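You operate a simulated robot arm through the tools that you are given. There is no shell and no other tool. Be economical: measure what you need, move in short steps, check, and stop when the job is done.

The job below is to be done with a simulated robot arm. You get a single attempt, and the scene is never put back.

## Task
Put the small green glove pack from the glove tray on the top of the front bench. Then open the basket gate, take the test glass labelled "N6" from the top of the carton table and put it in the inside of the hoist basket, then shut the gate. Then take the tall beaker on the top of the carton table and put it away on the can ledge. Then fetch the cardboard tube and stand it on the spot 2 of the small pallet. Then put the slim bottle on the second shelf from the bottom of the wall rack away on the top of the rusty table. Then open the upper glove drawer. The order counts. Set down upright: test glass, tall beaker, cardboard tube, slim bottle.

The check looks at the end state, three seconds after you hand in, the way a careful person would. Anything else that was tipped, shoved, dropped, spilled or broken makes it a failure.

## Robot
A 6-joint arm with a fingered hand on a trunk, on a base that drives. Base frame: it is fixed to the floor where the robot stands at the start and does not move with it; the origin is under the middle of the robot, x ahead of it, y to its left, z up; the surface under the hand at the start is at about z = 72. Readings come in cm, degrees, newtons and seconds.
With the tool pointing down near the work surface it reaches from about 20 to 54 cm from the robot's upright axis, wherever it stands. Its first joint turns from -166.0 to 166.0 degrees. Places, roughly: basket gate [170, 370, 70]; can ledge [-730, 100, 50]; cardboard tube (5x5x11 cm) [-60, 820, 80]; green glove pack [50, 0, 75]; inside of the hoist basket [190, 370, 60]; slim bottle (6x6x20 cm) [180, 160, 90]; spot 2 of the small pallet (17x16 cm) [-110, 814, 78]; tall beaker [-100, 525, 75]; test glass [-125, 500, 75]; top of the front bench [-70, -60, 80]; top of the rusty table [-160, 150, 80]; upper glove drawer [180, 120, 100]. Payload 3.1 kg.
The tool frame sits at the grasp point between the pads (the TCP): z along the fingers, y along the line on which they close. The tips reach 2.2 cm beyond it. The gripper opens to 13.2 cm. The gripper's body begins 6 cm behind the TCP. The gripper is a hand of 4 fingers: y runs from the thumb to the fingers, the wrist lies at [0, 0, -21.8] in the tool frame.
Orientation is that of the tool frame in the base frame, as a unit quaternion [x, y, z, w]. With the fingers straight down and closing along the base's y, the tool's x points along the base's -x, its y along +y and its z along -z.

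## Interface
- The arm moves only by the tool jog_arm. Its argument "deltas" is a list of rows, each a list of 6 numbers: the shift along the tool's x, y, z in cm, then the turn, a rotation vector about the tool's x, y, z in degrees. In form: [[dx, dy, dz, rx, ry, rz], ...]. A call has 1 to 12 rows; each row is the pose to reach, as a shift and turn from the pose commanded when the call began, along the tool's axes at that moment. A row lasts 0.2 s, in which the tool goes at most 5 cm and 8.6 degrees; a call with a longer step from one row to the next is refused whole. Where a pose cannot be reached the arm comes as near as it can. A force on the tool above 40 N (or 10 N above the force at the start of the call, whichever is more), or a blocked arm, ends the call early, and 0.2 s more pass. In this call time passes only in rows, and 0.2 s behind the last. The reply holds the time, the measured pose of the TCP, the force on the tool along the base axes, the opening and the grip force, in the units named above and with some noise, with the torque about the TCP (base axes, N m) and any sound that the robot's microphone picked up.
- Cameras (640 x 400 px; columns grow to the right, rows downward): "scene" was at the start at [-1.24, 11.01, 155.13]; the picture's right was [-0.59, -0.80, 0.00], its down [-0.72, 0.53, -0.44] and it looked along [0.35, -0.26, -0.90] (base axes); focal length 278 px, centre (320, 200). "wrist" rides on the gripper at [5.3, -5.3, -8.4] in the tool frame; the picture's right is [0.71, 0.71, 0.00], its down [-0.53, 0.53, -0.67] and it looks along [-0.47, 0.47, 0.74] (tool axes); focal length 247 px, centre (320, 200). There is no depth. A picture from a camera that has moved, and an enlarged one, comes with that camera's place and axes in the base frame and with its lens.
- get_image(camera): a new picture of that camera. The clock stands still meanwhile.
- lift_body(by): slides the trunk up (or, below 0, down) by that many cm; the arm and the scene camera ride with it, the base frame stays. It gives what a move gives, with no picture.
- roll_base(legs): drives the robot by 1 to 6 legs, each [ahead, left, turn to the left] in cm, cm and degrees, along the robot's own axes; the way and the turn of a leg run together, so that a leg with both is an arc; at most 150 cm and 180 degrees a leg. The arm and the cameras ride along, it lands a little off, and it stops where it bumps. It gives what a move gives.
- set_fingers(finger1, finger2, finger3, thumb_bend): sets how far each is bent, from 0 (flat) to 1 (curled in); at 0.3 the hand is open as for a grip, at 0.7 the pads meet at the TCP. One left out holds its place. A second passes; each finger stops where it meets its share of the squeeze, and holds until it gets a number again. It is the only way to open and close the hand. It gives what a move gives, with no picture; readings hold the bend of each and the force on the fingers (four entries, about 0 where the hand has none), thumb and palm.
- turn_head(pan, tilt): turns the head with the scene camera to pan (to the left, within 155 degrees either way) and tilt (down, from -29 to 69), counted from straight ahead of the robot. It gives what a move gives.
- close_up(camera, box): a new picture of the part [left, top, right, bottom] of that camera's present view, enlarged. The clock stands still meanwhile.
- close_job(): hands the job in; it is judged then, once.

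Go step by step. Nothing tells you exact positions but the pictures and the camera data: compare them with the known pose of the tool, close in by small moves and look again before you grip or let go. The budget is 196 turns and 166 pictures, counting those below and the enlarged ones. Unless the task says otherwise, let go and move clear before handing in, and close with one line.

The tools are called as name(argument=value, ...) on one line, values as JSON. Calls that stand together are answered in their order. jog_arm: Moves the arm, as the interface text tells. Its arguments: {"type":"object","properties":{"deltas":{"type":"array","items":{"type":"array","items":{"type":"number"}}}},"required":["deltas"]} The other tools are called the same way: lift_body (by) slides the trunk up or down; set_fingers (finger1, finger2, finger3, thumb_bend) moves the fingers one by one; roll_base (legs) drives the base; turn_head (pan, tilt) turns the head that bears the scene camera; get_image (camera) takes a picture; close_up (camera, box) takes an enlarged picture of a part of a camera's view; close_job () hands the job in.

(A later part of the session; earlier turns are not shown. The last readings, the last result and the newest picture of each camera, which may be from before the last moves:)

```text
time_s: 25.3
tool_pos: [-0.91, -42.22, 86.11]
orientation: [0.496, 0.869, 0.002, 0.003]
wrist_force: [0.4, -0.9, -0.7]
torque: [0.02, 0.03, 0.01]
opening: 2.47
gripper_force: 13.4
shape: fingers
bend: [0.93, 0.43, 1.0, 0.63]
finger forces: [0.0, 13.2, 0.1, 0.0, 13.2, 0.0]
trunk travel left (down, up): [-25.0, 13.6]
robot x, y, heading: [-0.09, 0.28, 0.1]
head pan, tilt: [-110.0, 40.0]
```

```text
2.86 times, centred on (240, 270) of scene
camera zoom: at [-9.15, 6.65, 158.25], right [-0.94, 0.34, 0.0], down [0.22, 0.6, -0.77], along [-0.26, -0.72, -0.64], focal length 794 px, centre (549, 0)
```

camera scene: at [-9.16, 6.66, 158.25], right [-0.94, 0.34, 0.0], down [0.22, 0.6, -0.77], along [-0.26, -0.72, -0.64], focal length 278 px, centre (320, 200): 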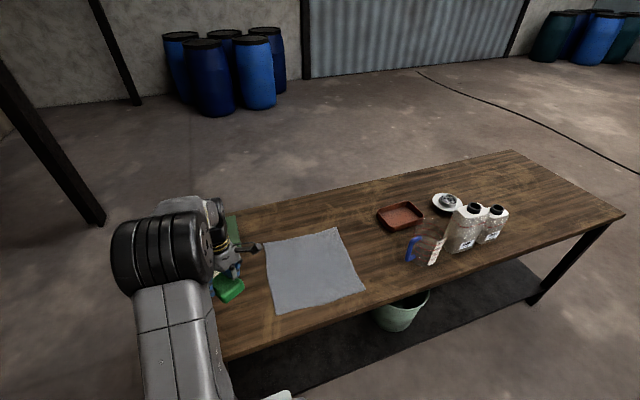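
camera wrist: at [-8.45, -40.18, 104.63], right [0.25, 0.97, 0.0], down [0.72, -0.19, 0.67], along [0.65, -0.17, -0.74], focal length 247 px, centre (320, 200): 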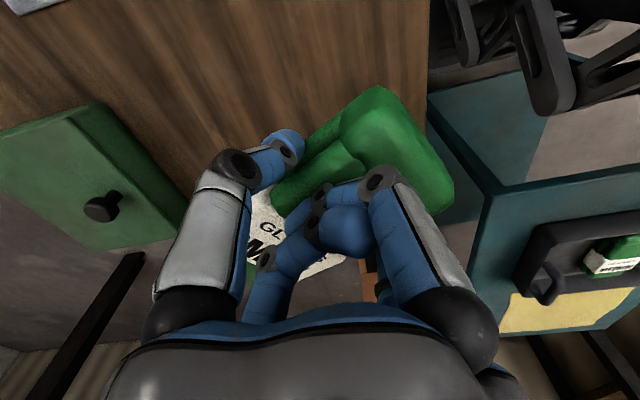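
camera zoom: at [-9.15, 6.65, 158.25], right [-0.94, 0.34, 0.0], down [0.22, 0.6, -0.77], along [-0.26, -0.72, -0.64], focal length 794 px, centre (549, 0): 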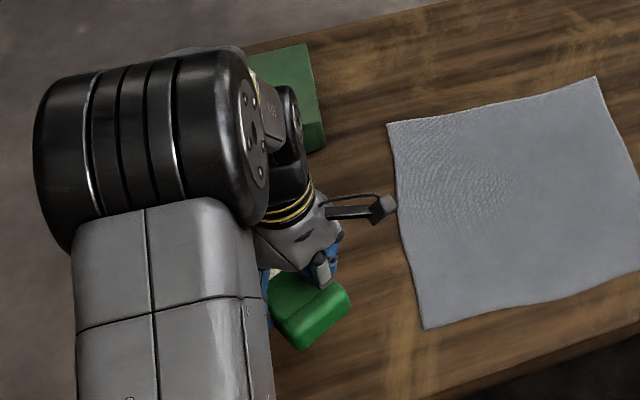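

jog_arm(deltas=[[0, 0, 0.8, 0, 0, 0], [0, 0, 1.6, 0, 0, 0]])

jog_arm(deltas=[[0, 0, 0.5, 0, 0, 0], [0, 0, 1, 0, 0, 0]])

close_up(camera="scene", box=[210, 240, 310, 340])

```text
time_s: 25.9
tool_pos: [-0.9, -42.19, 84.47]
orientation: [0.496, 0.868, 0.001, 0.003]
wrist_force: [-0.3, 0.4, -0.9]
torque: [0.01, 0.05, 0.04]
opening: 2.47
gripper_force: 13.5
shape: fingers
bend: [0.93, 0.43, 1.0, 0.63]
finger forces: [0.0, 13.2, 0.1, 0.0, 13.1, 0.0]
trunk travel left (down, up): [-25.0, 13.6]
robot x, y, heading: [0.26, -0.16, -0.1]
head pan, tilt: [-110.0, 40.0]
```

```text
time_s: 26.5
tool_pos: [-0.92, -42.08, 83.44]
orientation: [0.496, 0.868, 0.001, 0.003]
wrist_force: [0.1, -0.6, -0.3]
torque: [0.04, 0.0, 0.01]
opening: 2.46
gripper_force: 13.0
shape: fingers
bend: [0.93, 0.43, 1.0, 0.63]
finger forces: [0.0, 13.2, 0.0, 0.0, 13.0, 0.0]
trunk travel left (down, up): [-25.0, 13.6]
robot x, y, heading: [0.18, 0.15, 0.0]
head pan, tilt: [-110.0, 40.0]
```

```text
4.00 times, centred on (260, 290) of scene
camera zoom: at [-9.14, 6.68, 158.25], right [-0.94, 0.34, 0.0], down [0.22, 0.6, -0.77], along [-0.26, -0.72, -0.64], focal length 1111 px, centre (560, -160)
```

zoom: 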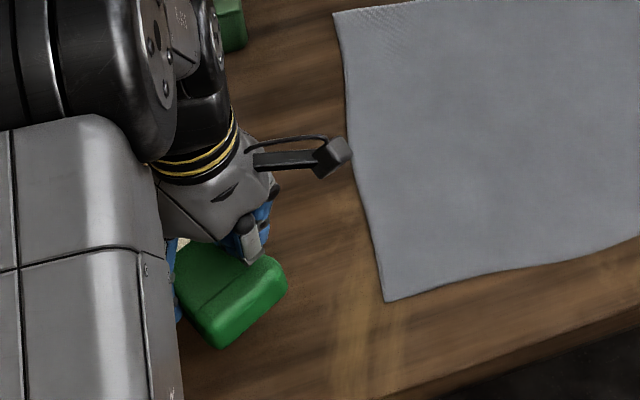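

No contact yet, so I'll keep lowering gently.

jog_arm(deltas=[[0, 0, 0.4, 0, 0, 0], [0, 0, 0.8, 0, 0, 0]])

jog_arm(deltas=[[0, 0, 0.3, 0, 0, 0], [0, 0, 0.6, 0, 0, 0]])

close_up(camera="wrist", box=[120, 0, 520, 250])

```text
time_s: 27.1
tool_pos: [-0.86, -42.02, 82.75]
orientation: [0.496, 0.869, 0.001, 0.003]
wrist_force: [-0.1, -0.9, -1.5]
torque: [0.01, 0.05, 0.0]
opening: 2.48
gripper_force: 13.4
shape: fingers
bend: [0.93, 0.43, 1.0, 0.63]
finger forces: [0.0, 13.3, 0.1, 0.0, 13.1, 0.1]
trunk travel left (down, up): [-25.0, 13.6]
robot x, y, heading: [0.16, 0.31, -0.0]
head pan, tilt: [-110.0, 40.0]
```

```text
time_s: 27.7
tool_pos: [-0.95, -42.24, 82.16]
orientation: [0.495, 0.869, 0.001, 0.004]
wrist_force: [0.4, -0.3, -0.4]
torque: [-0.01, 0.02, 0.0]
opening: 2.45
gripper_force: 13.6
shape: fingers
bend: [0.93, 0.43, 1.0, 0.63]
finger forces: [0.0, 13.2, 0.0, 0.0, 12.9, 0.0]
trunk travel left (down, up): [-25.0, 13.6]
robot x, y, heading: [0.13, 0.08, 0.2]
head pan, tilt: [-110.0, 40.0]
```

```text
1.60 times, centred on (320, 125) of wrist
camera zoom: at [-8.33, -40.23, 90.6], right [0.25, 0.97, 0.0], down [0.72, -0.18, 0.67], along [0.65, -0.17, -0.74], focal length 395 px, centre (320, 320)
```

zoom: 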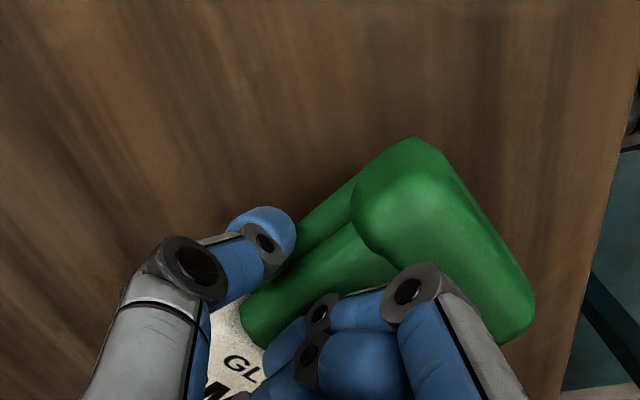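

Still free; the bench top looks lower than 80. Continuing down.

jog_arm(deltas=[[0, 0, 0.5, 0, 0, 0], [0, 0, 1.0, 0, 0, 0]])

jog_arm(deltas=[[0, 0, 0.4, 0, 0, 0], [0, 0, 0.8, 0, 0, 0]])

jog_arm(deltas=[[0, 0, 0.4, 0, 0, 0], [0, 0, 0.8, 0, 0, 0]])

close_up(camera="wrist", box=[120, 0, 520, 250])

```text
time_s: 28.3
tool_pos: [-0.86, -42.15, 81.16]
orientation: [0.495, 0.869, 0.001, 0.004]
wrist_force: [0.0, 0.8, -1.9]
torque: [0.02, -0.01, 0.0]
opening: 2.44
gripper_force: 13.3
shape: fingers
bend: [0.93, 0.43, 1.0, 0.63]
finger forces: [0.1, 13.2, 0.0, 0.0, 13.1, 0.1]
trunk travel left (down, up): [-25.0, 13.6]
robot x, y, heading: [0.02, 0.04, -0.0]
head pan, tilt: [-110.0, 40.0]
```

```text
time_s: 28.9
tool_pos: [-0.9, -41.99, 80.42]
orientation: [0.495, 0.869, 0.001, 0.003]
wrist_force: [1.3, -0.3, -0.7]
torque: [0.0, 0.05, -0.02]
opening: 2.47
gripper_force: 12.9
shape: fingers
bend: [0.93, 0.43, 1.0, 0.63]
finger forces: [0.0, 13.2, 0.0, 0.1, 13.1, 0.0]
trunk travel left (down, up): [-25.0, 13.6]
robot x, y, heading: [-0.09, 0.03, -0.0]
head pan, tilt: [-110.0, 40.0]
```

```text
time_s: 29.5
tool_pos: [-0.8, -42.11, 79.76]
orientation: [0.496, 0.869, 0.0, 0.003]
wrist_force: [0.3, 0.1, 1.4]
torque: [0.03, -0.11, 0.01]
opening: 2.48
gripper_force: 13.1
shape: fingers
bend: [0.93, 0.43, 1.0, 0.63]
finger forces: [0.0, 13.0, 0.1, 0.0, 13.3, 0.0]
trunk travel left (down, up): [-25.0, 13.6]
robot x, y, heading: [-0.27, 0.03, -0.2]
head pan, tilt: [-110.0, 40.0]
```

```text
1.60 times, centred on (320, 125) of wrist
camera zoom: at [-8.3, -40.24, 88.05], right [0.25, 0.97, 0.0], down [0.72, -0.18, 0.67], along [0.65, -0.17, -0.74], focal length 395 px, centre (320, 320)
```

zoom: 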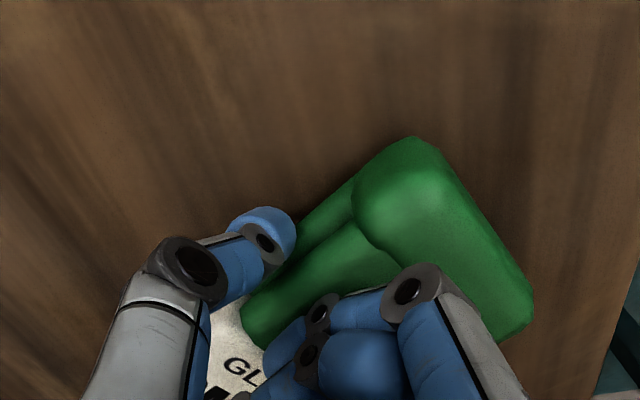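

Contact has started, with the far end touching first. I'll go 0.5 cm lower and then release.

jog_arm(deltas=[[0, 0, 0.25, 0, 0, 0], [0, 0, 0.5, 0, 0, 0]])

set_fingers(finger2=0.38, thumb_bend=0.5)

jog_arm(deltas=[[0, 0, -2, 0, 0, 0], [0, 0, -6, 0, 0, 0], [0, 0, -10, 0, 0, 0], [0, 0, -14, 0, 0, 0]])

get_image(camera="wrist")

get_image(camera="scene")

```text
time_s: 30.1
tool_pos: [-0.93, -42.3, 79.29]
orientation: [0.495, 0.869, -0.002, 0.005]
wrist_force: [-4.6, -1.2, 27.4]
torque: [0.26, -0.35, -0.04]
opening: 2.43
gripper_force: 22.4
shape: fingers
bend: [0.93, 0.42, 1.0, 0.65]
finger forces: [16.1, 12.6, 0.0, 0.0, 16.1, 0.1]
trunk travel left (down, up): [-25.0, 13.6]
robot x, y, heading: [-0.1, 0.11, 0.1]
head pan, tilt: [-110.0, 40.0]
```

```text
time_s: 31.1
tool_pos: [-0.98, -42.09, 79.25]
orientation: [0.496, 0.869, 0.0, 0.003]
wrist_force: [-6.9, -4.9, 25.5]
torque: [0.16, 0.1, 0.08]
opening: 3.97
gripper_force: 17.8
shape: fingers
bend: [0.94, 0.38, 1.0, 0.5]
finger forces: [35.6, 0.1, 0.0, 0.1, 0.0, 0.0]
trunk travel left (down, up): [-25.0, 13.6]
robot x, y, heading: [-0.25, 0.2, 0.0]
head pan, tilt: [-110.0, 40.0]
```

```text
time_s: 32.1
tool_pos: [-0.99, -41.84, 93.14]
orientation: [0.496, 0.868, 0.001, 0.004]
wrist_force: [-0.5, 0.9, -0.1]
torque: [0.0, 0.03, -0.02]
opening: 3.88
gripper_force: 0.1
shape: fingers
bend: [0.94, 0.38, 1.0, 0.5]
finger forces: [0.0, 0.0, 0.0, 0.0, 0.0, 0.0]
trunk travel left (down, up): [-25.0, 13.6]
robot x, y, heading: [-0.06, -0.09, 0.0]
head pan, tilt: [-110.0, 40.0]
```

```text
127 pictures are left
camera wrist: at [-8.45, -40.07, 101.51], right [0.25, 0.97, 0.0], down [0.72, -0.18, 0.67], along [0.65, -0.17, -0.74], focal length 247 px, centre (320, 200)
```

wrist: 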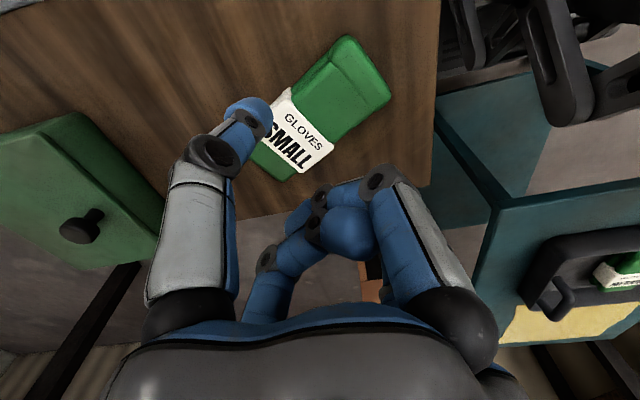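

```text
126 pictures are left
camera scene: at [-9.14, 6.78, 158.24], right [-0.94, 0.34, 0.0], down [0.22, 0.6, -0.77], along [-0.26, -0.72, -0.64], focal length 278 px, centre (320, 200)
```

scene: 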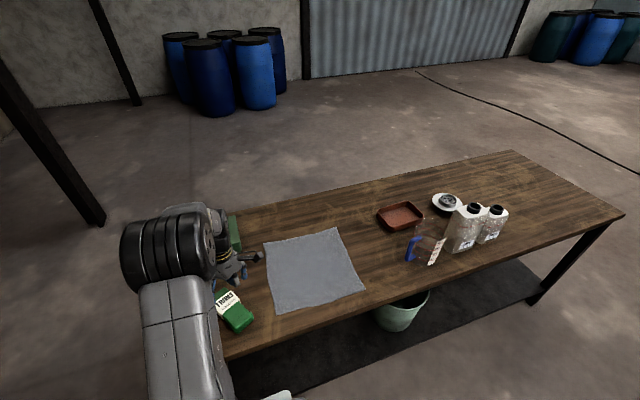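

SMALL lies flat on the front bench, so step 1 is done. I'll bring the arm back to the front at height and look around for the basket.

jog_arm(deltas=[[0, 0, -4.5, 0, 0, 0], [0, 3, -8, 0, 0, -8.5], [0, 7.5, -10, 0, 0, -17], [0, 12, -12, 0, 0, -25.5], [0, 16.5, -13, 0, 0, -34], [0, 21, -14, 0, 0, -42.5], [0, 25.5, -15, 0, 0, -51], [0, 29.5, -15, 0, 0, -59.5]])

jog_arm(deltas=[[-2.2, 4.2, 0, 0, 0, 0], [-4.4, 8.4, 0, 0, 0, 0], [-6.6, 12.6, 0, 0, 0, 0], [-8, 17, 0, 0, 0, 0], [-9, 21, 0, 0, 0, 0], [-9, 25, 0, 0, 0, 0]])

turn_head(pan=60, tilt=15)

get_image(camera="scene")

```text
time_s: 33.9
tool_pos: [24.38, -27.04, 108.31]
orientation: [-0.001, 1.0, -0.001, 0.003]
wrist_force: [0.9, 0.7, -1.0]
torque: [0.03, 0.0, -0.01]
opening: 3.92
gripper_force: 0.0
shape: fingers
bend: [0.94, 0.38, 1.0, 0.5]
finger forces: [0.0, 0.0, 0.1, 0.0, 0.0, 0.0]
trunk travel left (down, up): [-25.0, 13.6]
robot x, y, heading: [-0.06, 0.21, 0.0]
head pan, tilt: [-110.0, 40.0]
```

```text
time_s: 35.3
tool_pos: [33.23, -1.89, 108.28]
orientation: [0.001, 1.0, -0.001, 0.003]
wrist_force: [0.4, -0.5, 0.4]
torque: [0.0, -0.02, 0.02]
opening: 3.92
gripper_force: 0.0
shape: fingers
bend: [0.94, 0.38, 1.0, 0.5]
finger forces: [0.1, 0.1, 0.1, 0.1, 0.0, 0.0]
trunk travel left (down, up): [-25.0, 13.6]
robot x, y, heading: [0.04, 0.06, 0.3]
head pan, tilt: [-110.0, 40.0]
```

```text
time_s: 37.9
tool_pos: [33.27, -2.09, 108.23]
orientation: [0.0, 1.0, -0.001, 0.003]
wrist_force: [-0.4, -0.3, 0.1]
torque: [-0.02, 0.0, 0.02]
opening: 3.93
gripper_force: 0.0
shape: fingers
bend: [0.94, 0.38, 1.0, 0.5]
finger forces: [0.0, 0.0, 0.1, 0.0, 0.0, 0.0]
trunk travel left (down, up): [-25.0, 13.6]
robot x, y, heading: [0.31, -0.19, -0.2]
head pan, tilt: [60.0, 15.0]
```

```text
125 pictures are left
camera scene: at [-1.56, 22.79, 162.2], right [0.87, -0.5, 0.0], down [-0.13, -0.22, -0.97], along [0.48, 0.84, -0.26], focal length 278 px, centre (320, 200)
```

scene: 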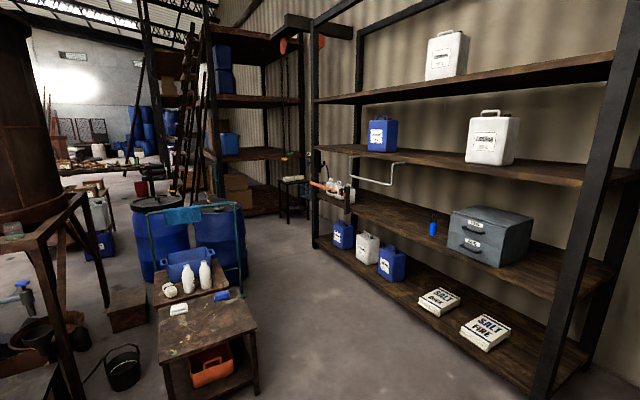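

I can see the wall rack along x≈175, a small table near [10, 180], drums near [50, 300], and the hoist chain and basket past the far end of the rack. I'll strafe left, drive ahead into the corridor, and look.

roll_base(legs=[[0, 90, 0], [105, 0, 0]])

turn_head(pan=75, tilt=20)

get_image(camera="scene")

```text
time_s: 47.6
tool_pos: [139.22, 86.6, 108.18]
orientation: [0.004, 1.0, -0.002, 0.004]
wrist_force: [0.2, -0.6, 0.2]
torque: [-0.01, -0.01, -0.02]
opening: 3.89
gripper_force: 0.0
shape: fingers
bend: [0.94, 0.38, 1.0, 0.5]
finger forces: [0.1, 0.1, 0.0, 0.0, 0.0, 0.0]
trunk travel left (down, up): [-25.0, 13.6]
robot x, y, heading: [106.17, 89.03, -0.7]
head pan, tilt: [60.0, 15.0]
```

```text
time_s: 48.4
tool_pos: [139.2, 86.57, 108.27]
orientation: [0.005, 1.0, -0.001, 0.003]
wrist_force: [-0.1, 0.6, -0.2]
torque: [0.01, 0.03, 0.0]
opening: 3.9
gripper_force: 0.0
shape: fingers
bend: [0.94, 0.38, 1.0, 0.5]
finger forces: [0.0, 0.0, 0.0, 0.1, 0.0, 0.0]
trunk travel left (down, up): [-25.0, 13.6]
robot x, y, heading: [106.06, 88.97, -1.1]
head pan, tilt: [75.0, 20.0]
```

```text
124 pictures are left
camera scene: at [102.46, 112.83, 161.39], right [0.96, -0.27, 0.0], down [-0.09, -0.33, -0.94], along [0.26, 0.9, -0.34], focal length 278 px, centre (320, 200)
```

scene: 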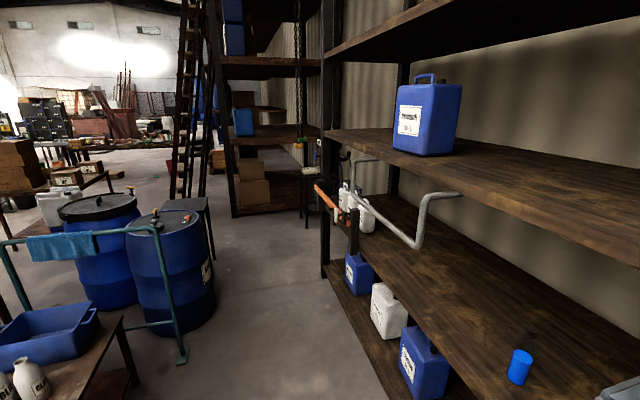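

An orange lever and a bent bar stick out of the rack near [150, 295], so I'll turn to face +y and keep the arm in the corridor, away from the rack.

roll_base(legs=[[0, 0, 90], [140, 0, 0]])

turn_head(pan=-35, tilt=30)

get_image(camera="scene")

```text
time_s: 59.2
tool_pos: [109.17, 261.18, 108.22]
orientation: [-0.706, 0.708, 0.002, 0.003]
wrist_force: [0.4, 0.1, 0.6]
torque: [0.0, 0.0, -0.01]
opening: 3.88
gripper_force: 0.1
shape: fingers
bend: [0.94, 0.38, 1.0, 0.5]
finger forces: [0.0, 0.0, 0.0, 0.1, 0.0, 0.0]
trunk travel left (down, up): [-25.0, 13.6]
robot x, y, heading: [107.01, 227.85, 89.8]
head pan, tilt: [75.0, 20.0]
```

```text
time_s: 61.0
tool_pos: [109.06, 261.28, 108.27]
orientation: [-0.706, 0.709, 0.002, 0.003]
wrist_force: [1.0, 0.5, 0.8]
torque: [-0.05, 0.02, 0.02]
opening: 3.91
gripper_force: 0.0
shape: fingers
bend: [0.94, 0.38, 1.0, 0.5]
finger forces: [0.1, 0.0, 0.0, 0.0, 0.0, 0.0]
trunk travel left (down, up): [-25.0, 13.6]
robot x, y, heading: [106.59, 228.12, 89.8]
head pan, tilt: [-35.0, 30.0]
```

```text
123 pictures are left
camera scene: at [97.06, 229.32, 159.78], right [0.82, -0.58, 0.0], down [-0.29, -0.41, -0.87], along [0.5, 0.71, -0.5], focal length 278 px, centre (320, 200)
```

scene: 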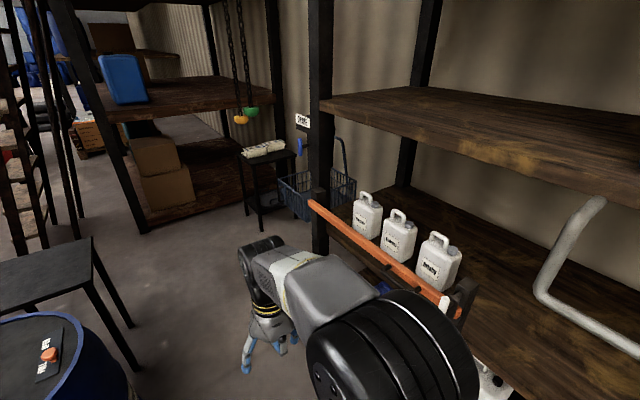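

The wire basket is beyond the rack post, near [187, 365]. I'll drive to y≈365, turn to face it and look.

roll_base(legs=[[138, 0, 0], [0, 0, -90]])

turn_head(pan=0, tilt=45)

get_image(camera="scene")

get_image(camera="wrist")

```text
time_s: 71.7
tool_pos: [140.3, 363.71, 108.23]
orientation: [-0.003, 1.0, -0.001, 0.004]
wrist_force: [-1.0, -0.1, 0.2]
torque: [0.03, 0.01, 0.01]
opening: 3.89
gripper_force: 0.1
shape: fingers
bend: [0.94, 0.38, 1.0, 0.5]
finger forces: [0.1, 0.0, 0.0, 0.0, 0.0, 0.0]
trunk travel left (down, up): [-25.0, 13.6]
robot x, y, heading: [107.13, 365.6, 0.1]
head pan, tilt: [-35.0, 30.0]
```

```text
time_s: 72.8
tool_pos: [140.28, 363.68, 108.29]
orientation: [-0.002, 1.0, 0.0, 0.004]
wrist_force: [0.1, -0.7, 0.4]
torque: [0.02, 0.04, 0.0]
opening: 3.89
gripper_force: 0.2
shape: fingers
bend: [0.94, 0.38, 1.0, 0.5]
finger forces: [0.0, 0.0, 0.0, 0.1, 0.0, 0.0]
trunk travel left (down, up): [-25.0, 13.6]
robot x, y, heading: [107.06, 365.64, 0.2]
head pan, tilt: [0.0, 45.0]
```

```text
122 pictures are left
camera scene: at [108.86, 380.32, 157.52], right [0.0, -1.0, 0.0], down [-0.71, 0.0, -0.71], along [0.71, 0.0, -0.71], focal length 278 px, centre (320, 200)
```

scene: 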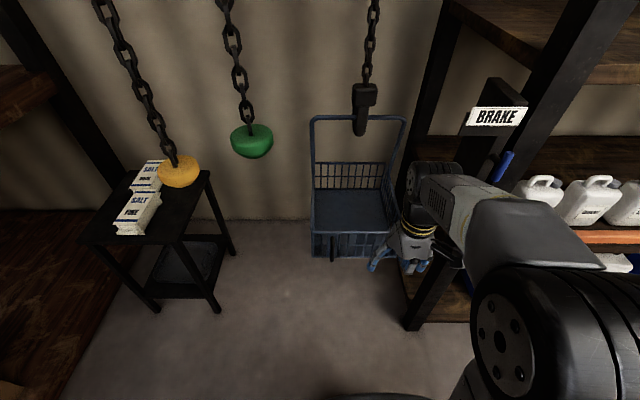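

```text
121 pictures are left
camera wrist: at [134.84, 358.34, 116.69], right [-0.71, 0.7, -0.01], down [0.52, 0.53, 0.67], along [0.47, 0.47, -0.74], focal length 247 px, centre (320, 200)
```

wrist: 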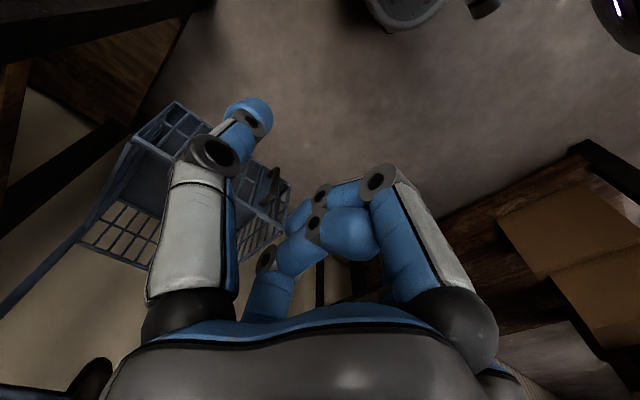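

The basket is now in view. I'll look closer to see how its gate opens.

close_up(camera="scene", box=[290, 90, 420, 280])

close_up(camera="wrist", box=[60, 70, 320, 290])

```text
2.11 times, centred on (355, 185) of scene
camera zoom: at [108.86, 380.32, 157.52], right [0.0, -1.0, 0.0], down [-0.71, 0.0, -0.71], along [0.71, 0.0, -0.71], focal length 585 px, centre (246, 232)
```

zoom: 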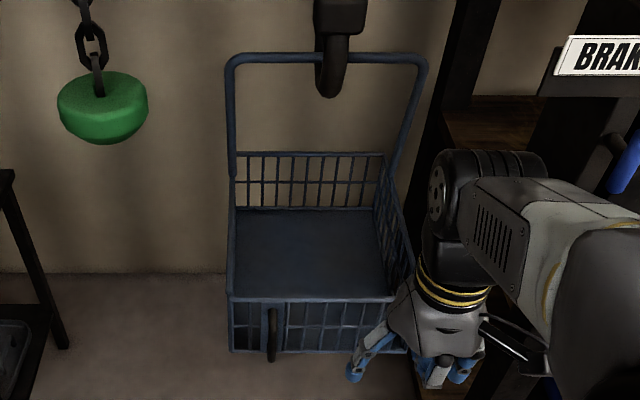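

```text
1.82 times, centred on (190, 180) of wrist
camera zoom: at [134.84, 358.34, 116.69], right [-0.71, 0.7, -0.01], down [0.52, 0.53, 0.67], along [0.47, 0.47, -0.74], focal length 449 px, centre (556, 236)
```

zoom: 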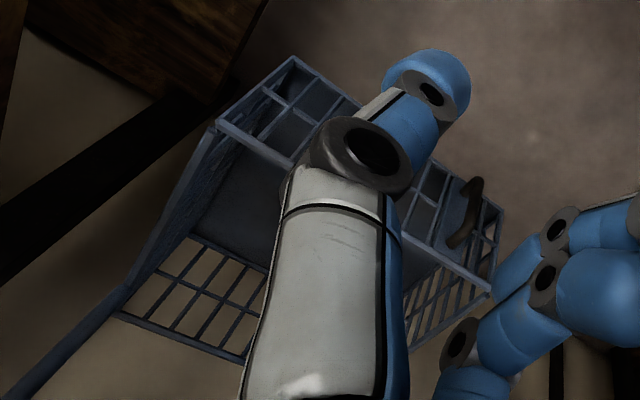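

The gate is the front panel (x≈171, y 355–383, z 65–81). Its vertical handle is at [168.2, 375.9, 72.5], so the hinge is probably at the -y side. I'll lower the trunk and turn the hand to point forward.

lift_body(by=-24)

jog_arm(deltas=[[-1, 1, 1, 0, -8.2, 0], [-2, 2, 2, 0, -16.4, 0], [-3, 3, 3, 0, -24.6, 0], [-4, 4.5, 4, 0, -32.8, 0], [-5, 6, 5, 0, -41, 0], [-6, 7.5, 6, 0, -49.2, 0], [-7, 9, 7, 0, -57.4, 0], [-8, 10, 8, 0, -65.6, 0], [-9, 11, 9, 0, -73.8, 0], [-10, 12, 10, 0, -82, 0], [-11, 12.3, 11, 0, -90, 0]])

get_image(camera="scene")

get_image(camera="wrist")

```text
time_s: 75.2
tool_pos: [140.26, 363.61, 84.33]
orientation: [-0.003, 1.0, 0.0, 0.004]
wrist_force: [-0.1, -0.9, 0.3]
torque: [0.02, -0.02, 0.04]
opening: 3.93
gripper_force: 0.1
shape: fingers
bend: [0.94, 0.38, 1.0, 0.5]
finger forces: [0.1, 0.0, 0.0, 0.0, 0.0, 0.0]
trunk travel left (down, up): [-1.0, 37.6]
robot x, y, heading: [107.07, 365.71, 0.2]
head pan, tilt: [0.0, 45.0]
```

```text
time_s: 77.7
tool_pos: [151.31, 376.02, 73.31]
orientation: [-0.003, 0.704, 0.002, 0.71]
wrist_force: [0.1, -0.7, -0.1]
torque: [-0.03, 0.0, -0.01]
opening: 3.91
gripper_force: 0.1
shape: fingers
bend: [0.94, 0.38, 1.0, 0.5]
finger forces: [0.0, 0.0, 0.0, 0.0, 0.0, 0.0]
out of reach, approached as far as the arm can: row 5, 6, 7, 8
trunk travel left (down, up): [-1.0, 37.6]
robot x, y, heading: [106.71, 365.71, 0.3]
head pan, tilt: [0.0, 45.0]
```

```text
118 pictures are left
camera scene: at [108.88, 380.34, 133.57], right [0.0, -1.0, 0.0], down [-0.71, 0.0, -0.71], along [0.71, 0.0, -0.71], focal length 278 px, centre (320, 200)
```

scene: 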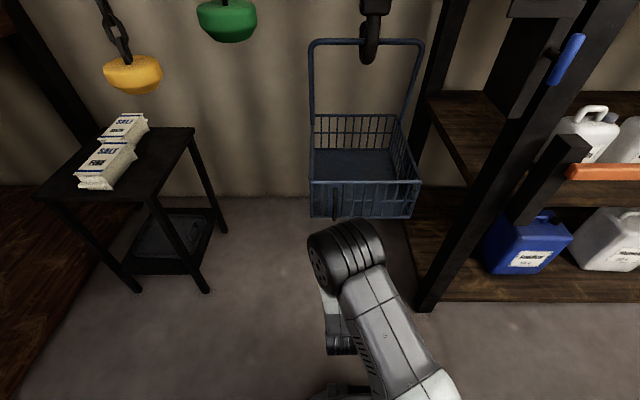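

```text
117 pictures are left
camera wrist: at [142.89, 370.74, 68.03], right [0.0, 0.71, -0.71], down [-0.68, 0.52, 0.52], along [0.74, 0.48, 0.48], focal length 247 px, centre (320, 200)
```

wrist: 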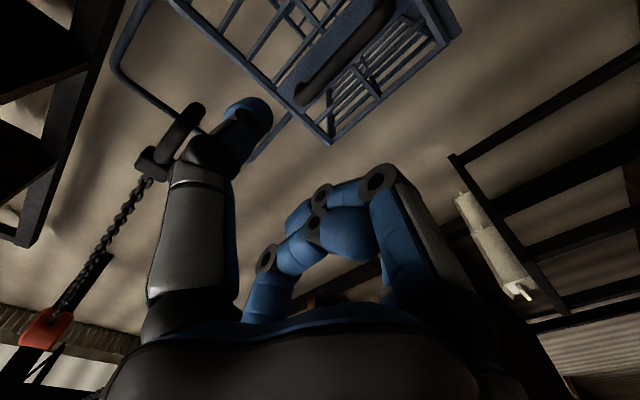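

The hand points at the handle, whose bar runs from z≈66 to 76 at y≈375.7. I'll align to z=71 and advance to x≈160.

set_fingers(finger2=0.45, thumb_bend=0.45)

jog_arm(deltas=[[2.3, -0.3, 3, 0, 0, 0], [2.3, -0.3, 6, 0, 0, 0], [2.3, -0.3, 9, 0, 0, 0]])

get_image(camera="wrist")

close_up(camera="scene", box=[290, 140, 450, 260])

```text
time_s: 78.7
tool_pos: [151.18, 376.16, 73.49]
orientation: [-0.002, 0.705, 0.001, 0.709]
wrist_force: [0.4, -0.4, -0.3]
torque: [0.0, -0.01, -0.01]
opening: 4.49
gripper_force: 0.1
shape: fingers
bend: [0.94, 0.45, 1.0, 0.45]
finger forces: [0.1, 0.1, 0.0, 0.0, 0.0, 0.0]
trunk travel left (down, up): [-1.0, 37.6]
robot x, y, heading: [106.72, 365.61, 0.2]
head pan, tilt: [0.0, 45.0]
```

```text
time_s: 79.5
tool_pos: [160.21, 375.77, 71.17]
orientation: [-0.003, 0.704, 0.002, 0.71]
wrist_force: [0.3, 0.2, -0.1]
torque: [-0.01, 0.03, -0.04]
opening: 4.52
gripper_force: 0.1
shape: fingers
bend: [0.94, 0.45, 1.0, 0.45]
finger forces: [0.0, 0.0, 0.1, 0.0, 0.1, 0.0]
trunk travel left (down, up): [-1.0, 37.6]
robot x, y, heading: [106.93, 365.21, 0.6]
head pan, tilt: [0.0, 45.0]
```

```text
116 pictures are left
camera wrist: at [151.9, 370.35, 65.82], right [0.0, 0.71, -0.71], down [-0.68, 0.52, 0.52], along [0.74, 0.48, 0.48], focal length 247 px, centre (320, 200)
```

wrist: 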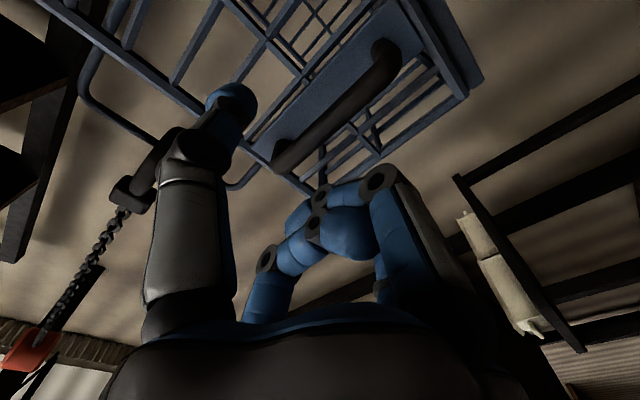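

```text
3.33 times, centred on (370, 200) of scene
camera zoom: at [108.87, 380.33, 133.57], right [0.0, -1.0, 0.0], down [-0.71, 0.0, -0.71], along [0.71, 0.0, -0.71], focal length 926 px, centre (153, 200)
```

zoom: 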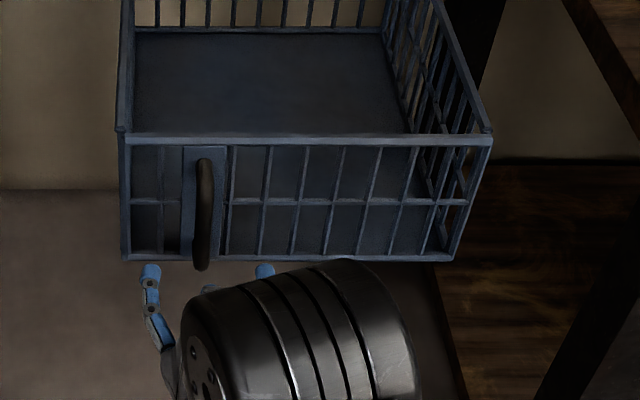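

The handle is lined up between the thumb and finger 2. I'll advance 7 cm and close.

jog_arm(deltas=[[0, 0, 3, 0, 0, 0], [0, 0, 6, 0, 0, 0], [0, 0, 7.2, 0, 0, 0]])

get_image(camera="wrist")

close_up(camera="scene", box=[290, 140, 450, 260])

```text
time_s: 80.2
tool_pos: [167.22, 375.8, 71.04]
orientation: [-0.001, 0.706, -0.001, 0.708]
wrist_force: [-23.2, -1.4, -1.0]
torque: [-0.07, 0.16, 0.03]
opening: 4.59
gripper_force: 16.2
shape: fingers
bend: [0.94, 0.45, 1.0, 0.45]
finger forces: [32.8, 0.0, 0.1, 0.0, 0.0, 0.0]
trunk travel left (down, up): [-1.0, 37.6]
robot x, y, heading: [106.76, 366.16, 0.5]
head pan, tilt: [0.0, 45.0]
```

```text
114 pictures are left
camera wrist: at [158.81, 370.47, 65.81], right [0.0, 0.7, -0.71], down [-0.67, 0.53, 0.52], along [0.74, 0.47, 0.47], focal length 247 px, centre (320, 200)
```

wrist: 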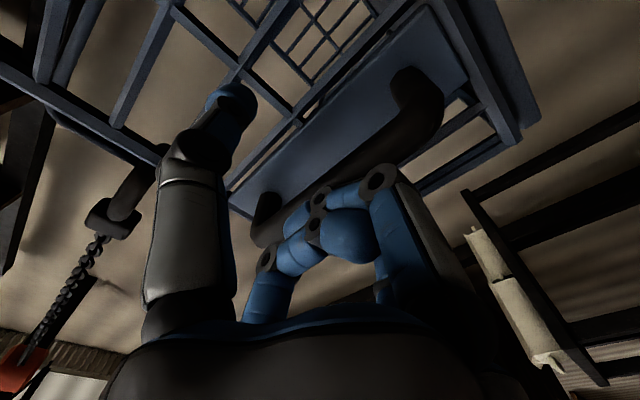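

```text
3.33 times, centred on (370, 200) of scene
camera zoom: at [108.54, 380.32, 133.58], right [0.0, -1.0, 0.0], down [-0.71, 0.0, -0.71], along [0.71, 0.0, -0.71], focal length 926 px, centre (153, 200)
```

zoom: 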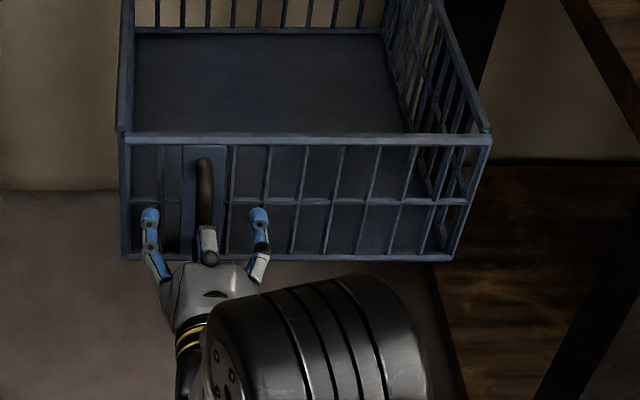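

The curled finger 1 touches the bar, so I'm deep enough. I'll back off 0.5 cm and close on the handle.

jog_arm(deltas=[[0, 0, -0.5, 0, 0, 0]])

set_fingers(finger2=0.8, thumb_bend=0.8)

get_image(camera="wrist")

close_up(camera="scene", box=[290, 140, 450, 260])

```text
time_s: 80.7
tool_pos: [167.03, 375.82, 71.22]
orientation: [-0.001, 0.704, 0.0, 0.71]
wrist_force: [-1.9, 0.0, -1.5]
torque: [0.0, -0.01, 0.0]
opening: 4.5
gripper_force: 0.0
shape: fingers
bend: [0.94, 0.45, 1.0, 0.45]
finger forces: [0.0, 0.0, 0.0, 0.1, 0.0, 0.0]
trunk travel left (down, up): [-1.0, 37.6]
robot x, y, heading: [106.72, 365.63, 0.3]
head pan, tilt: [0.0, 45.0]
```

```text
time_s: 81.7
tool_pos: [167.0, 375.76, 71.14]
orientation: [-0.002, 0.705, 0.001, 0.71]
wrist_force: [1.0, -3.3, 2.7]
torque: [0.05, 0.03, -0.01]
opening: 1.58
gripper_force: 16.6
shape: fingers
bend: [0.94, 0.68, 1.0, 0.71]
finger forces: [16.2, 6.0, 0.1, 0.1, 11.0, 0.0]
trunk travel left (down, up): [-1.0, 37.6]
robot x, y, heading: [106.77, 365.89, 0.1]
head pan, tilt: [0.0, 45.0]
```

```text
112 pictures are left
camera wrist: at [158.61, 370.43, 65.91], right [0.0, 0.71, -0.71], down [-0.67, 0.53, 0.52], along [0.74, 0.47, 0.48], focal length 247 px, centre (320, 200)
```

wrist: 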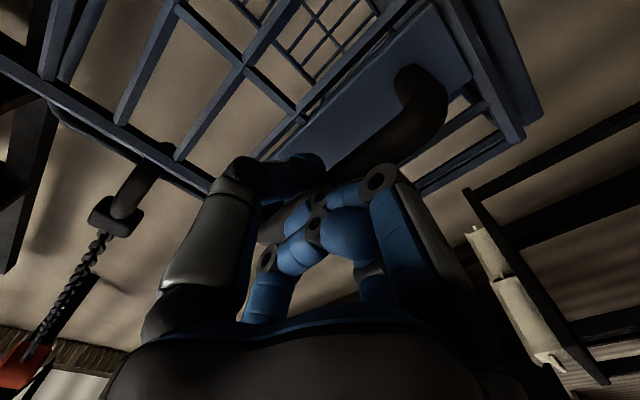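

```text
3.33 times, centred on (370, 200) of scene
camera zoom: at [108.84, 380.29, 133.58], right [0.0, -1.0, 0.0], down [-0.71, 0.0, -0.71], along [0.71, 0.0, -0.71], focal length 926 px, centre (153, 200)
```

zoom: 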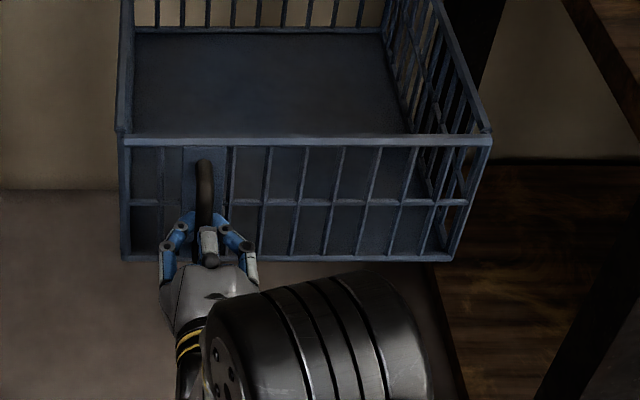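

The fingers cage the bar. I'll try a first pull of 3 cm along the expected arc about a hinge at y≈355.

jog_arm(deltas=[[0, -0.15, -1.5, -4, 0, 0], [0, -0.6, -3, -8, 0, 0]])

close_up(camera="scene", box=[290, 120, 450, 260])

```text
time_s: 82.2
tool_pos: [164.15, 377.96, 71.14]
orientation: [-0.013, 0.706, 0.017, 0.708]
wrist_force: [8.5, -32.7, 2.1]
torque: [-0.06, -0.02, -0.3]
opening: 3.5
gripper_force: 16.8
shape: fingers
bend: [0.94, 0.74, 1.0, 0.56]
finger forces: [0.0, 0.0, 0.0, 0.0, 33.7, 0.0]
out of reach, approached as far as the arm can: row 1, 2
trunk travel left (down, up): [-1.0, 37.6]
robot x, y, heading: [107.16, 365.34, -0.1]
head pan, tilt: [0.0, 45.0]
stopped in row 2: the force on the tool passed its limit at 44 N (the readings are from after the stop); the commanded pose is now the measured one
```

```text
2.86 times, centred on (370, 190) of scene
camera zoom: at [109.08, 379.79, 133.62], right [0.0, -1.0, 0.0], down [-0.71, 0.0, -0.71], along [0.71, 0.0, -0.71], focal length 794 px, centre (177, 229)
```

zoom: 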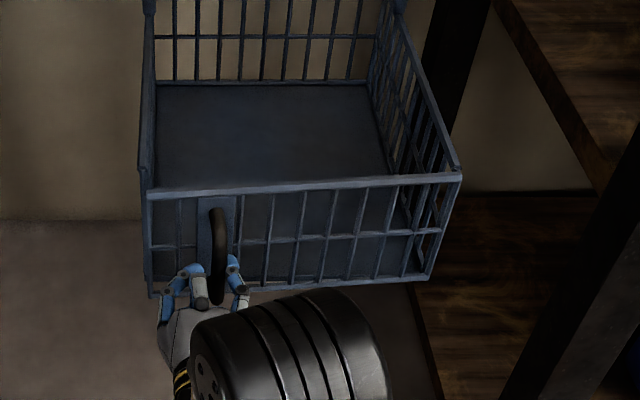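

The gate started opening, so the hinge is at the -y side, but the arm deviated to +y when rotating. I'll ease off sideways without rotating the hand.

jog_arm(deltas=[[0, -1.2, 0, 0, 0, 0], [0, -2.4, 0, 0, 0, 0]])

jog_arm(deltas=[[0, -0.4, -1.2, 0, 0, 0], [0, -0.9, -2.4, 0, 0, 0]])

close_up(camera="scene", box=[290, 120, 450, 260])

```text
time_s: 82.8
tool_pos: [163.9, 377.49, 71.1]
orientation: [-0.014, 0.706, 0.016, 0.708]
wrist_force: [7.0, -26.8, 1.3]
torque: [-0.03, -0.03, -0.28]
opening: 3.22
gripper_force: 13.6
shape: fingers
bend: [0.94, 0.74, 1.0, 0.58]
finger forces: [0.0, 0.0, 0.0, 0.0, 27.9, 0.0]
out of reach, approached as far as the arm can: row 1, 2
trunk travel left (down, up): [-1.0, 37.6]
robot x, y, heading: [107.07, 365.55, -0.1]
head pan, tilt: [0.0, 45.0]
```

```text
time_s: 83.4
tool_pos: [161.32, 376.74, 71.13]
orientation: [-0.014, 0.706, 0.017, 0.708]
wrist_force: [11.3, -31.3, 0.0]
torque: [-0.02, -0.02, -0.14]
opening: 3.28
gripper_force: 16.5
shape: fingers
bend: [0.94, 0.74, 1.0, 0.58]
finger forces: [0.0, 0.1, 0.1, 0.1, 33.3, 0.0]
out of reach, approached as far as the arm can: row 2
trunk travel left (down, up): [-1.0, 37.6]
robot x, y, heading: [106.96, 365.27, 0.1]
head pan, tilt: [0.0, 45.0]
```

```text
2.86 times, centred on (370, 190) of scene
camera zoom: at [109.07, 379.86, 133.62], right [0.0, -1.0, 0.0], down [-0.71, 0.0, -0.71], along [0.71, 0.0, -0.71], focal length 794 px, centre (177, 229)
```

zoom: 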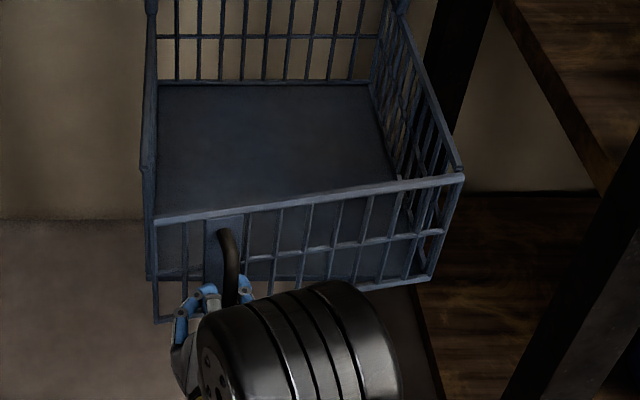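

The gate is open about 15°, but the arm can't go further -y in this posture. I'll use the base to continue the pull: back and to the right.

roll_base(legs=[[0, -2.5, 0], [-3.5, -2, 0]])

close_up(camera="scene", box=[270, 120, 430, 260])

```text
time_s: 84.7
tool_pos: [157.69, 372.89, 71.21]
orientation: [-0.02, 0.706, 0.02, 0.708]
wrist_force: [-0.9, 3.6, -2.2]
torque: [0.05, 0.09, 0.03]
opening: 1.85
gripper_force: 21.4
shape: fingers
bend: [0.94, 0.72, 1.0, 0.67]
finger forces: [24.1, 4.1, 0.0, 0.1, 15.3, 0.1]
trunk travel left (down, up): [-1.0, 37.6]
robot x, y, heading: [103.33, 361.13, 0.3]
head pan, tilt: [0.0, 45.0]
```

```text
2.86 times, centred on (350, 190) of scene
camera zoom: at [105.42, 375.77, 133.57], right [0.0, -1.0, 0.0], down [-0.71, 0.0, -0.71], along [0.71, 0.0, -0.71], focal length 794 px, centre (234, 229)
```

zoom: 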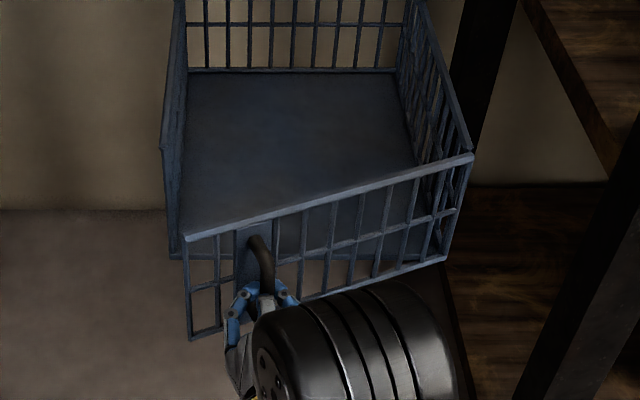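

That works well; the gate is at about 27°. Continuing the arc to about 60°.

roll_base(legs=[[-2.6, -2.1, 0], [-2.2, -2.5, 0], [-1.5, -2.4, 0], [-1.2, -2.4, 0]])

close_up(camera="scene", box=[250, 100, 430, 270])

```text
time_s: 86.8
tool_pos: [150.44, 363.51, 71.25]
orientation: [-0.02, 0.706, 0.02, 0.708]
wrist_force: [-1.2, -0.3, 1.7]
torque: [0.0, 0.04, 0.04]
opening: 0.94
gripper_force: 11.2
shape: fingers
bend: [0.94, 0.66, 1.0, 0.78]
finger forces: [12.7, 7.5, 0.1, 0.1, 2.8, 0.0]
trunk travel left (down, up): [-1.0, 37.6]
robot x, y, heading: [96.11, 351.91, 0.2]
head pan, tilt: [0.0, 45.0]
```

```text
2.35 times, centred on (340, 185) of scene
camera zoom: at [97.93, 366.3, 133.58], right [0.0, -1.0, 0.0], down [-0.71, 0.0, -0.71], along [0.71, 0.0, -0.71], focal length 654 px, centre (273, 235)
```

zoom: 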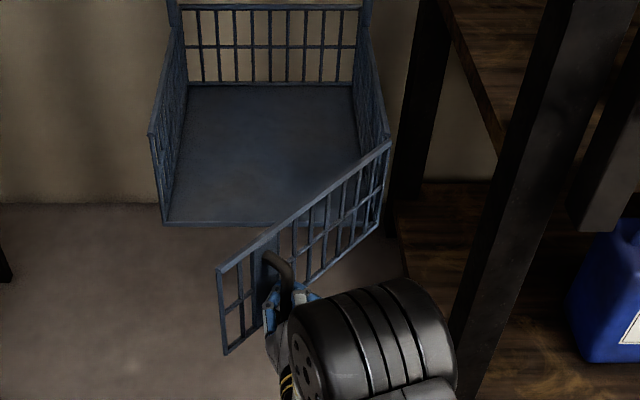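

About 55° now; one more push to roughly 75°, then release.

roll_base(legs=[[-0.9, -2.7, 0], [-0.6, -2.7, 0]])

set_fingers(finger2=0.45, thumb_bend=0.4)

close_up(camera="scene", box=[250, 100, 430, 270])

get_image(camera="wrist")

```text
time_s: 88.1
tool_pos: [148.76, 357.93, 71.28]
orientation: [-0.019, 0.706, 0.019, 0.708]
wrist_force: [-0.3, -0.8, -0.3]
torque: [-0.04, 0.02, 0.0]
opening: 1.0
gripper_force: 0.0
shape: fingers
bend: [0.94, 0.67, 1.0, 0.78]
finger forces: [0.1, 0.1, 0.0, 0.0, 0.1, 0.1]
trunk travel left (down, up): [-1.0, 37.6]
robot x, y, heading: [94.93, 346.24, 0.4]
head pan, tilt: [0.0, 45.0]
```

```text
time_s: 89.1
tool_pos: [148.8, 358.0, 71.31]
orientation: [-0.019, 0.706, 0.019, 0.708]
wrist_force: [0.2, -0.9, 1.1]
torque: [0.01, -0.01, -0.01]
opening: 5.14
gripper_force: 0.1
shape: fingers
bend: [0.94, 0.45, 1.0, 0.4]
finger forces: [0.0, 0.0, 0.2, 0.1, 0.0, 0.0]
trunk travel left (down, up): [-1.0, 37.6]
robot x, y, heading: [94.32, 346.48, -0.1]
head pan, tilt: [0.0, 45.0]
```

```text
2.35 times, centred on (340, 185) of scene
camera zoom: at [96.48, 360.89, 133.57], right [0.0, -1.0, 0.0], down [-0.71, 0.0, -0.71], along [0.71, 0.0, -0.71], focal length 654 px, centre (273, 235)
```

zoom: 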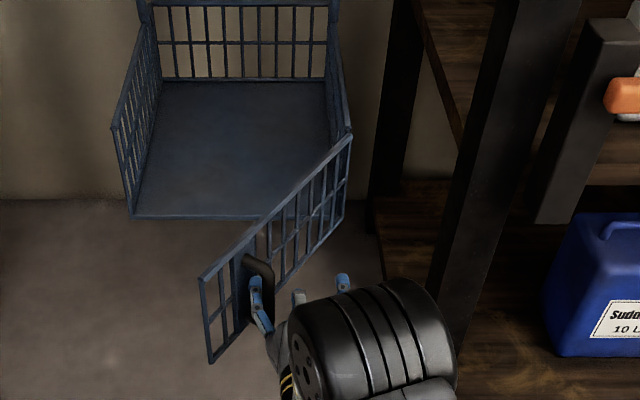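

```text
105 pictures are left
camera wrist: at [140.64, 352.19, 65.92], right [-0.04, 0.71, -0.71], down [-0.7, 0.49, 0.52], along [0.71, 0.51, 0.47], focal length 247 px, centre (320, 200)
```

wrist: 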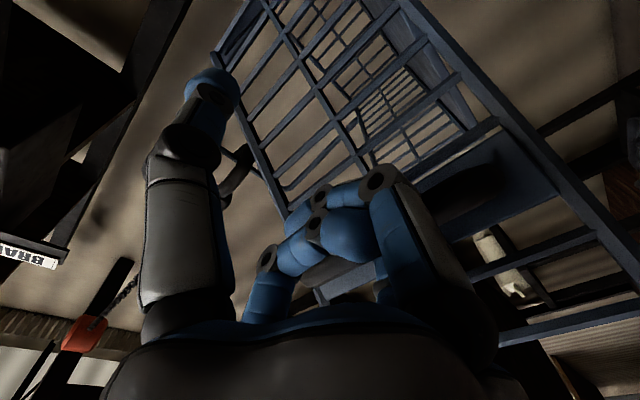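

The gate is open about 60° and my hand is off the bar. I'll slide right, clear of the gate, raise the trunk, and fold the hand back to pointing down.

roll_base(legs=[[0, -5, 0]])

lift_body(by=36)

turn_head(pan=110, tilt=30)

get_image(camera="scene")

```text
time_s: 90.0
tool_pos: [148.7, 352.92, 71.28]
orientation: [-0.02, 0.705, 0.02, 0.709]
wrist_force: [-2.5, 0.5, 1.0]
torque: [0.04, -0.04, 0.05]
opening: 5.14
gripper_force: 1.9
shape: fingers
bend: [0.94, 0.45, 1.0, 0.4]
finger forces: [0.1, 4.5, 0.0, 0.0, 0.0, 0.0]
trunk travel left (down, up): [-1.0, 37.6]
robot x, y, heading: [94.52, 341.2, 0.1]
head pan, tilt: [0.0, 45.0]
```

```text
time_s: 93.5
tool_pos: [148.76, 352.91, 107.11]
orientation: [-0.019, 0.706, 0.019, 0.708]
wrist_force: [0.1, 0.1, -0.8]
torque: [0.0, 0.01, 0.01]
opening: 5.17
gripper_force: 0.1
shape: fingers
bend: [0.94, 0.45, 1.0, 0.4]
finger forces: [0.1, 0.0, 0.0, 0.0, 0.2, 0.1]
trunk travel left (down, up): [-37.0, 1.6]
robot x, y, heading: [94.57, 340.91, 0.3]
head pan, tilt: [0.0, 45.0]
```

```text
time_s: 95.4
tool_pos: [148.72, 353.05, 107.12]
orientation: [-0.02, 0.706, 0.02, 0.707]
wrist_force: [-0.2, 0.0, 0.4]
torque: [0.02, 0.01, 0.03]
opening: 5.17
gripper_force: 0.1
shape: fingers
bend: [0.94, 0.45, 1.0, 0.4]
finger forces: [0.0, 0.0, 0.0, 0.0, 0.1, 0.0]
trunk travel left (down, up): [-37.0, 1.6]
robot x, y, heading: [94.59, 341.02, 0.1]
head pan, tilt: [110.0, 30.0]
```

```text
104 pictures are left
camera scene: at [85.26, 364.35, 171.85], right [0.94, 0.34, 0.0], down [0.17, -0.47, -0.87], along [-0.3, 0.81, -0.5], focal length 278 px, centre (320, 200)
```

scene: 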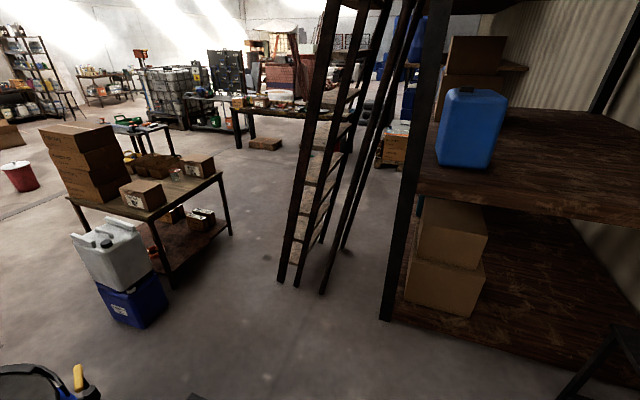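

The carton table is at left-centre, its right edge near x≈-85 and y 480–545. A jug and box stand at about [-85, 445], and a ladder stands at about [15, 508]. I'll zoom in on the table top.

close_up(camera="scene", box=[30, 110, 250, 300])

```text
2.11 times, centred on (140, 205) of scene
camera zoom: at [85.26, 364.35, 171.85], right [0.94, 0.34, 0.0], down [0.17, -0.47, -0.87], along [-0.3, 0.81, -0.5], focal length 585 px, centre (699, 190)
```

zoom: 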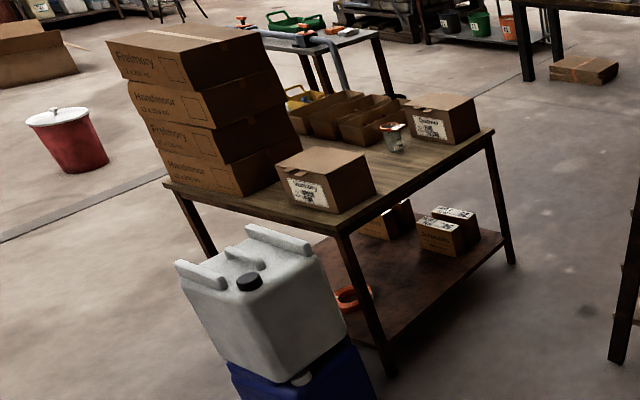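

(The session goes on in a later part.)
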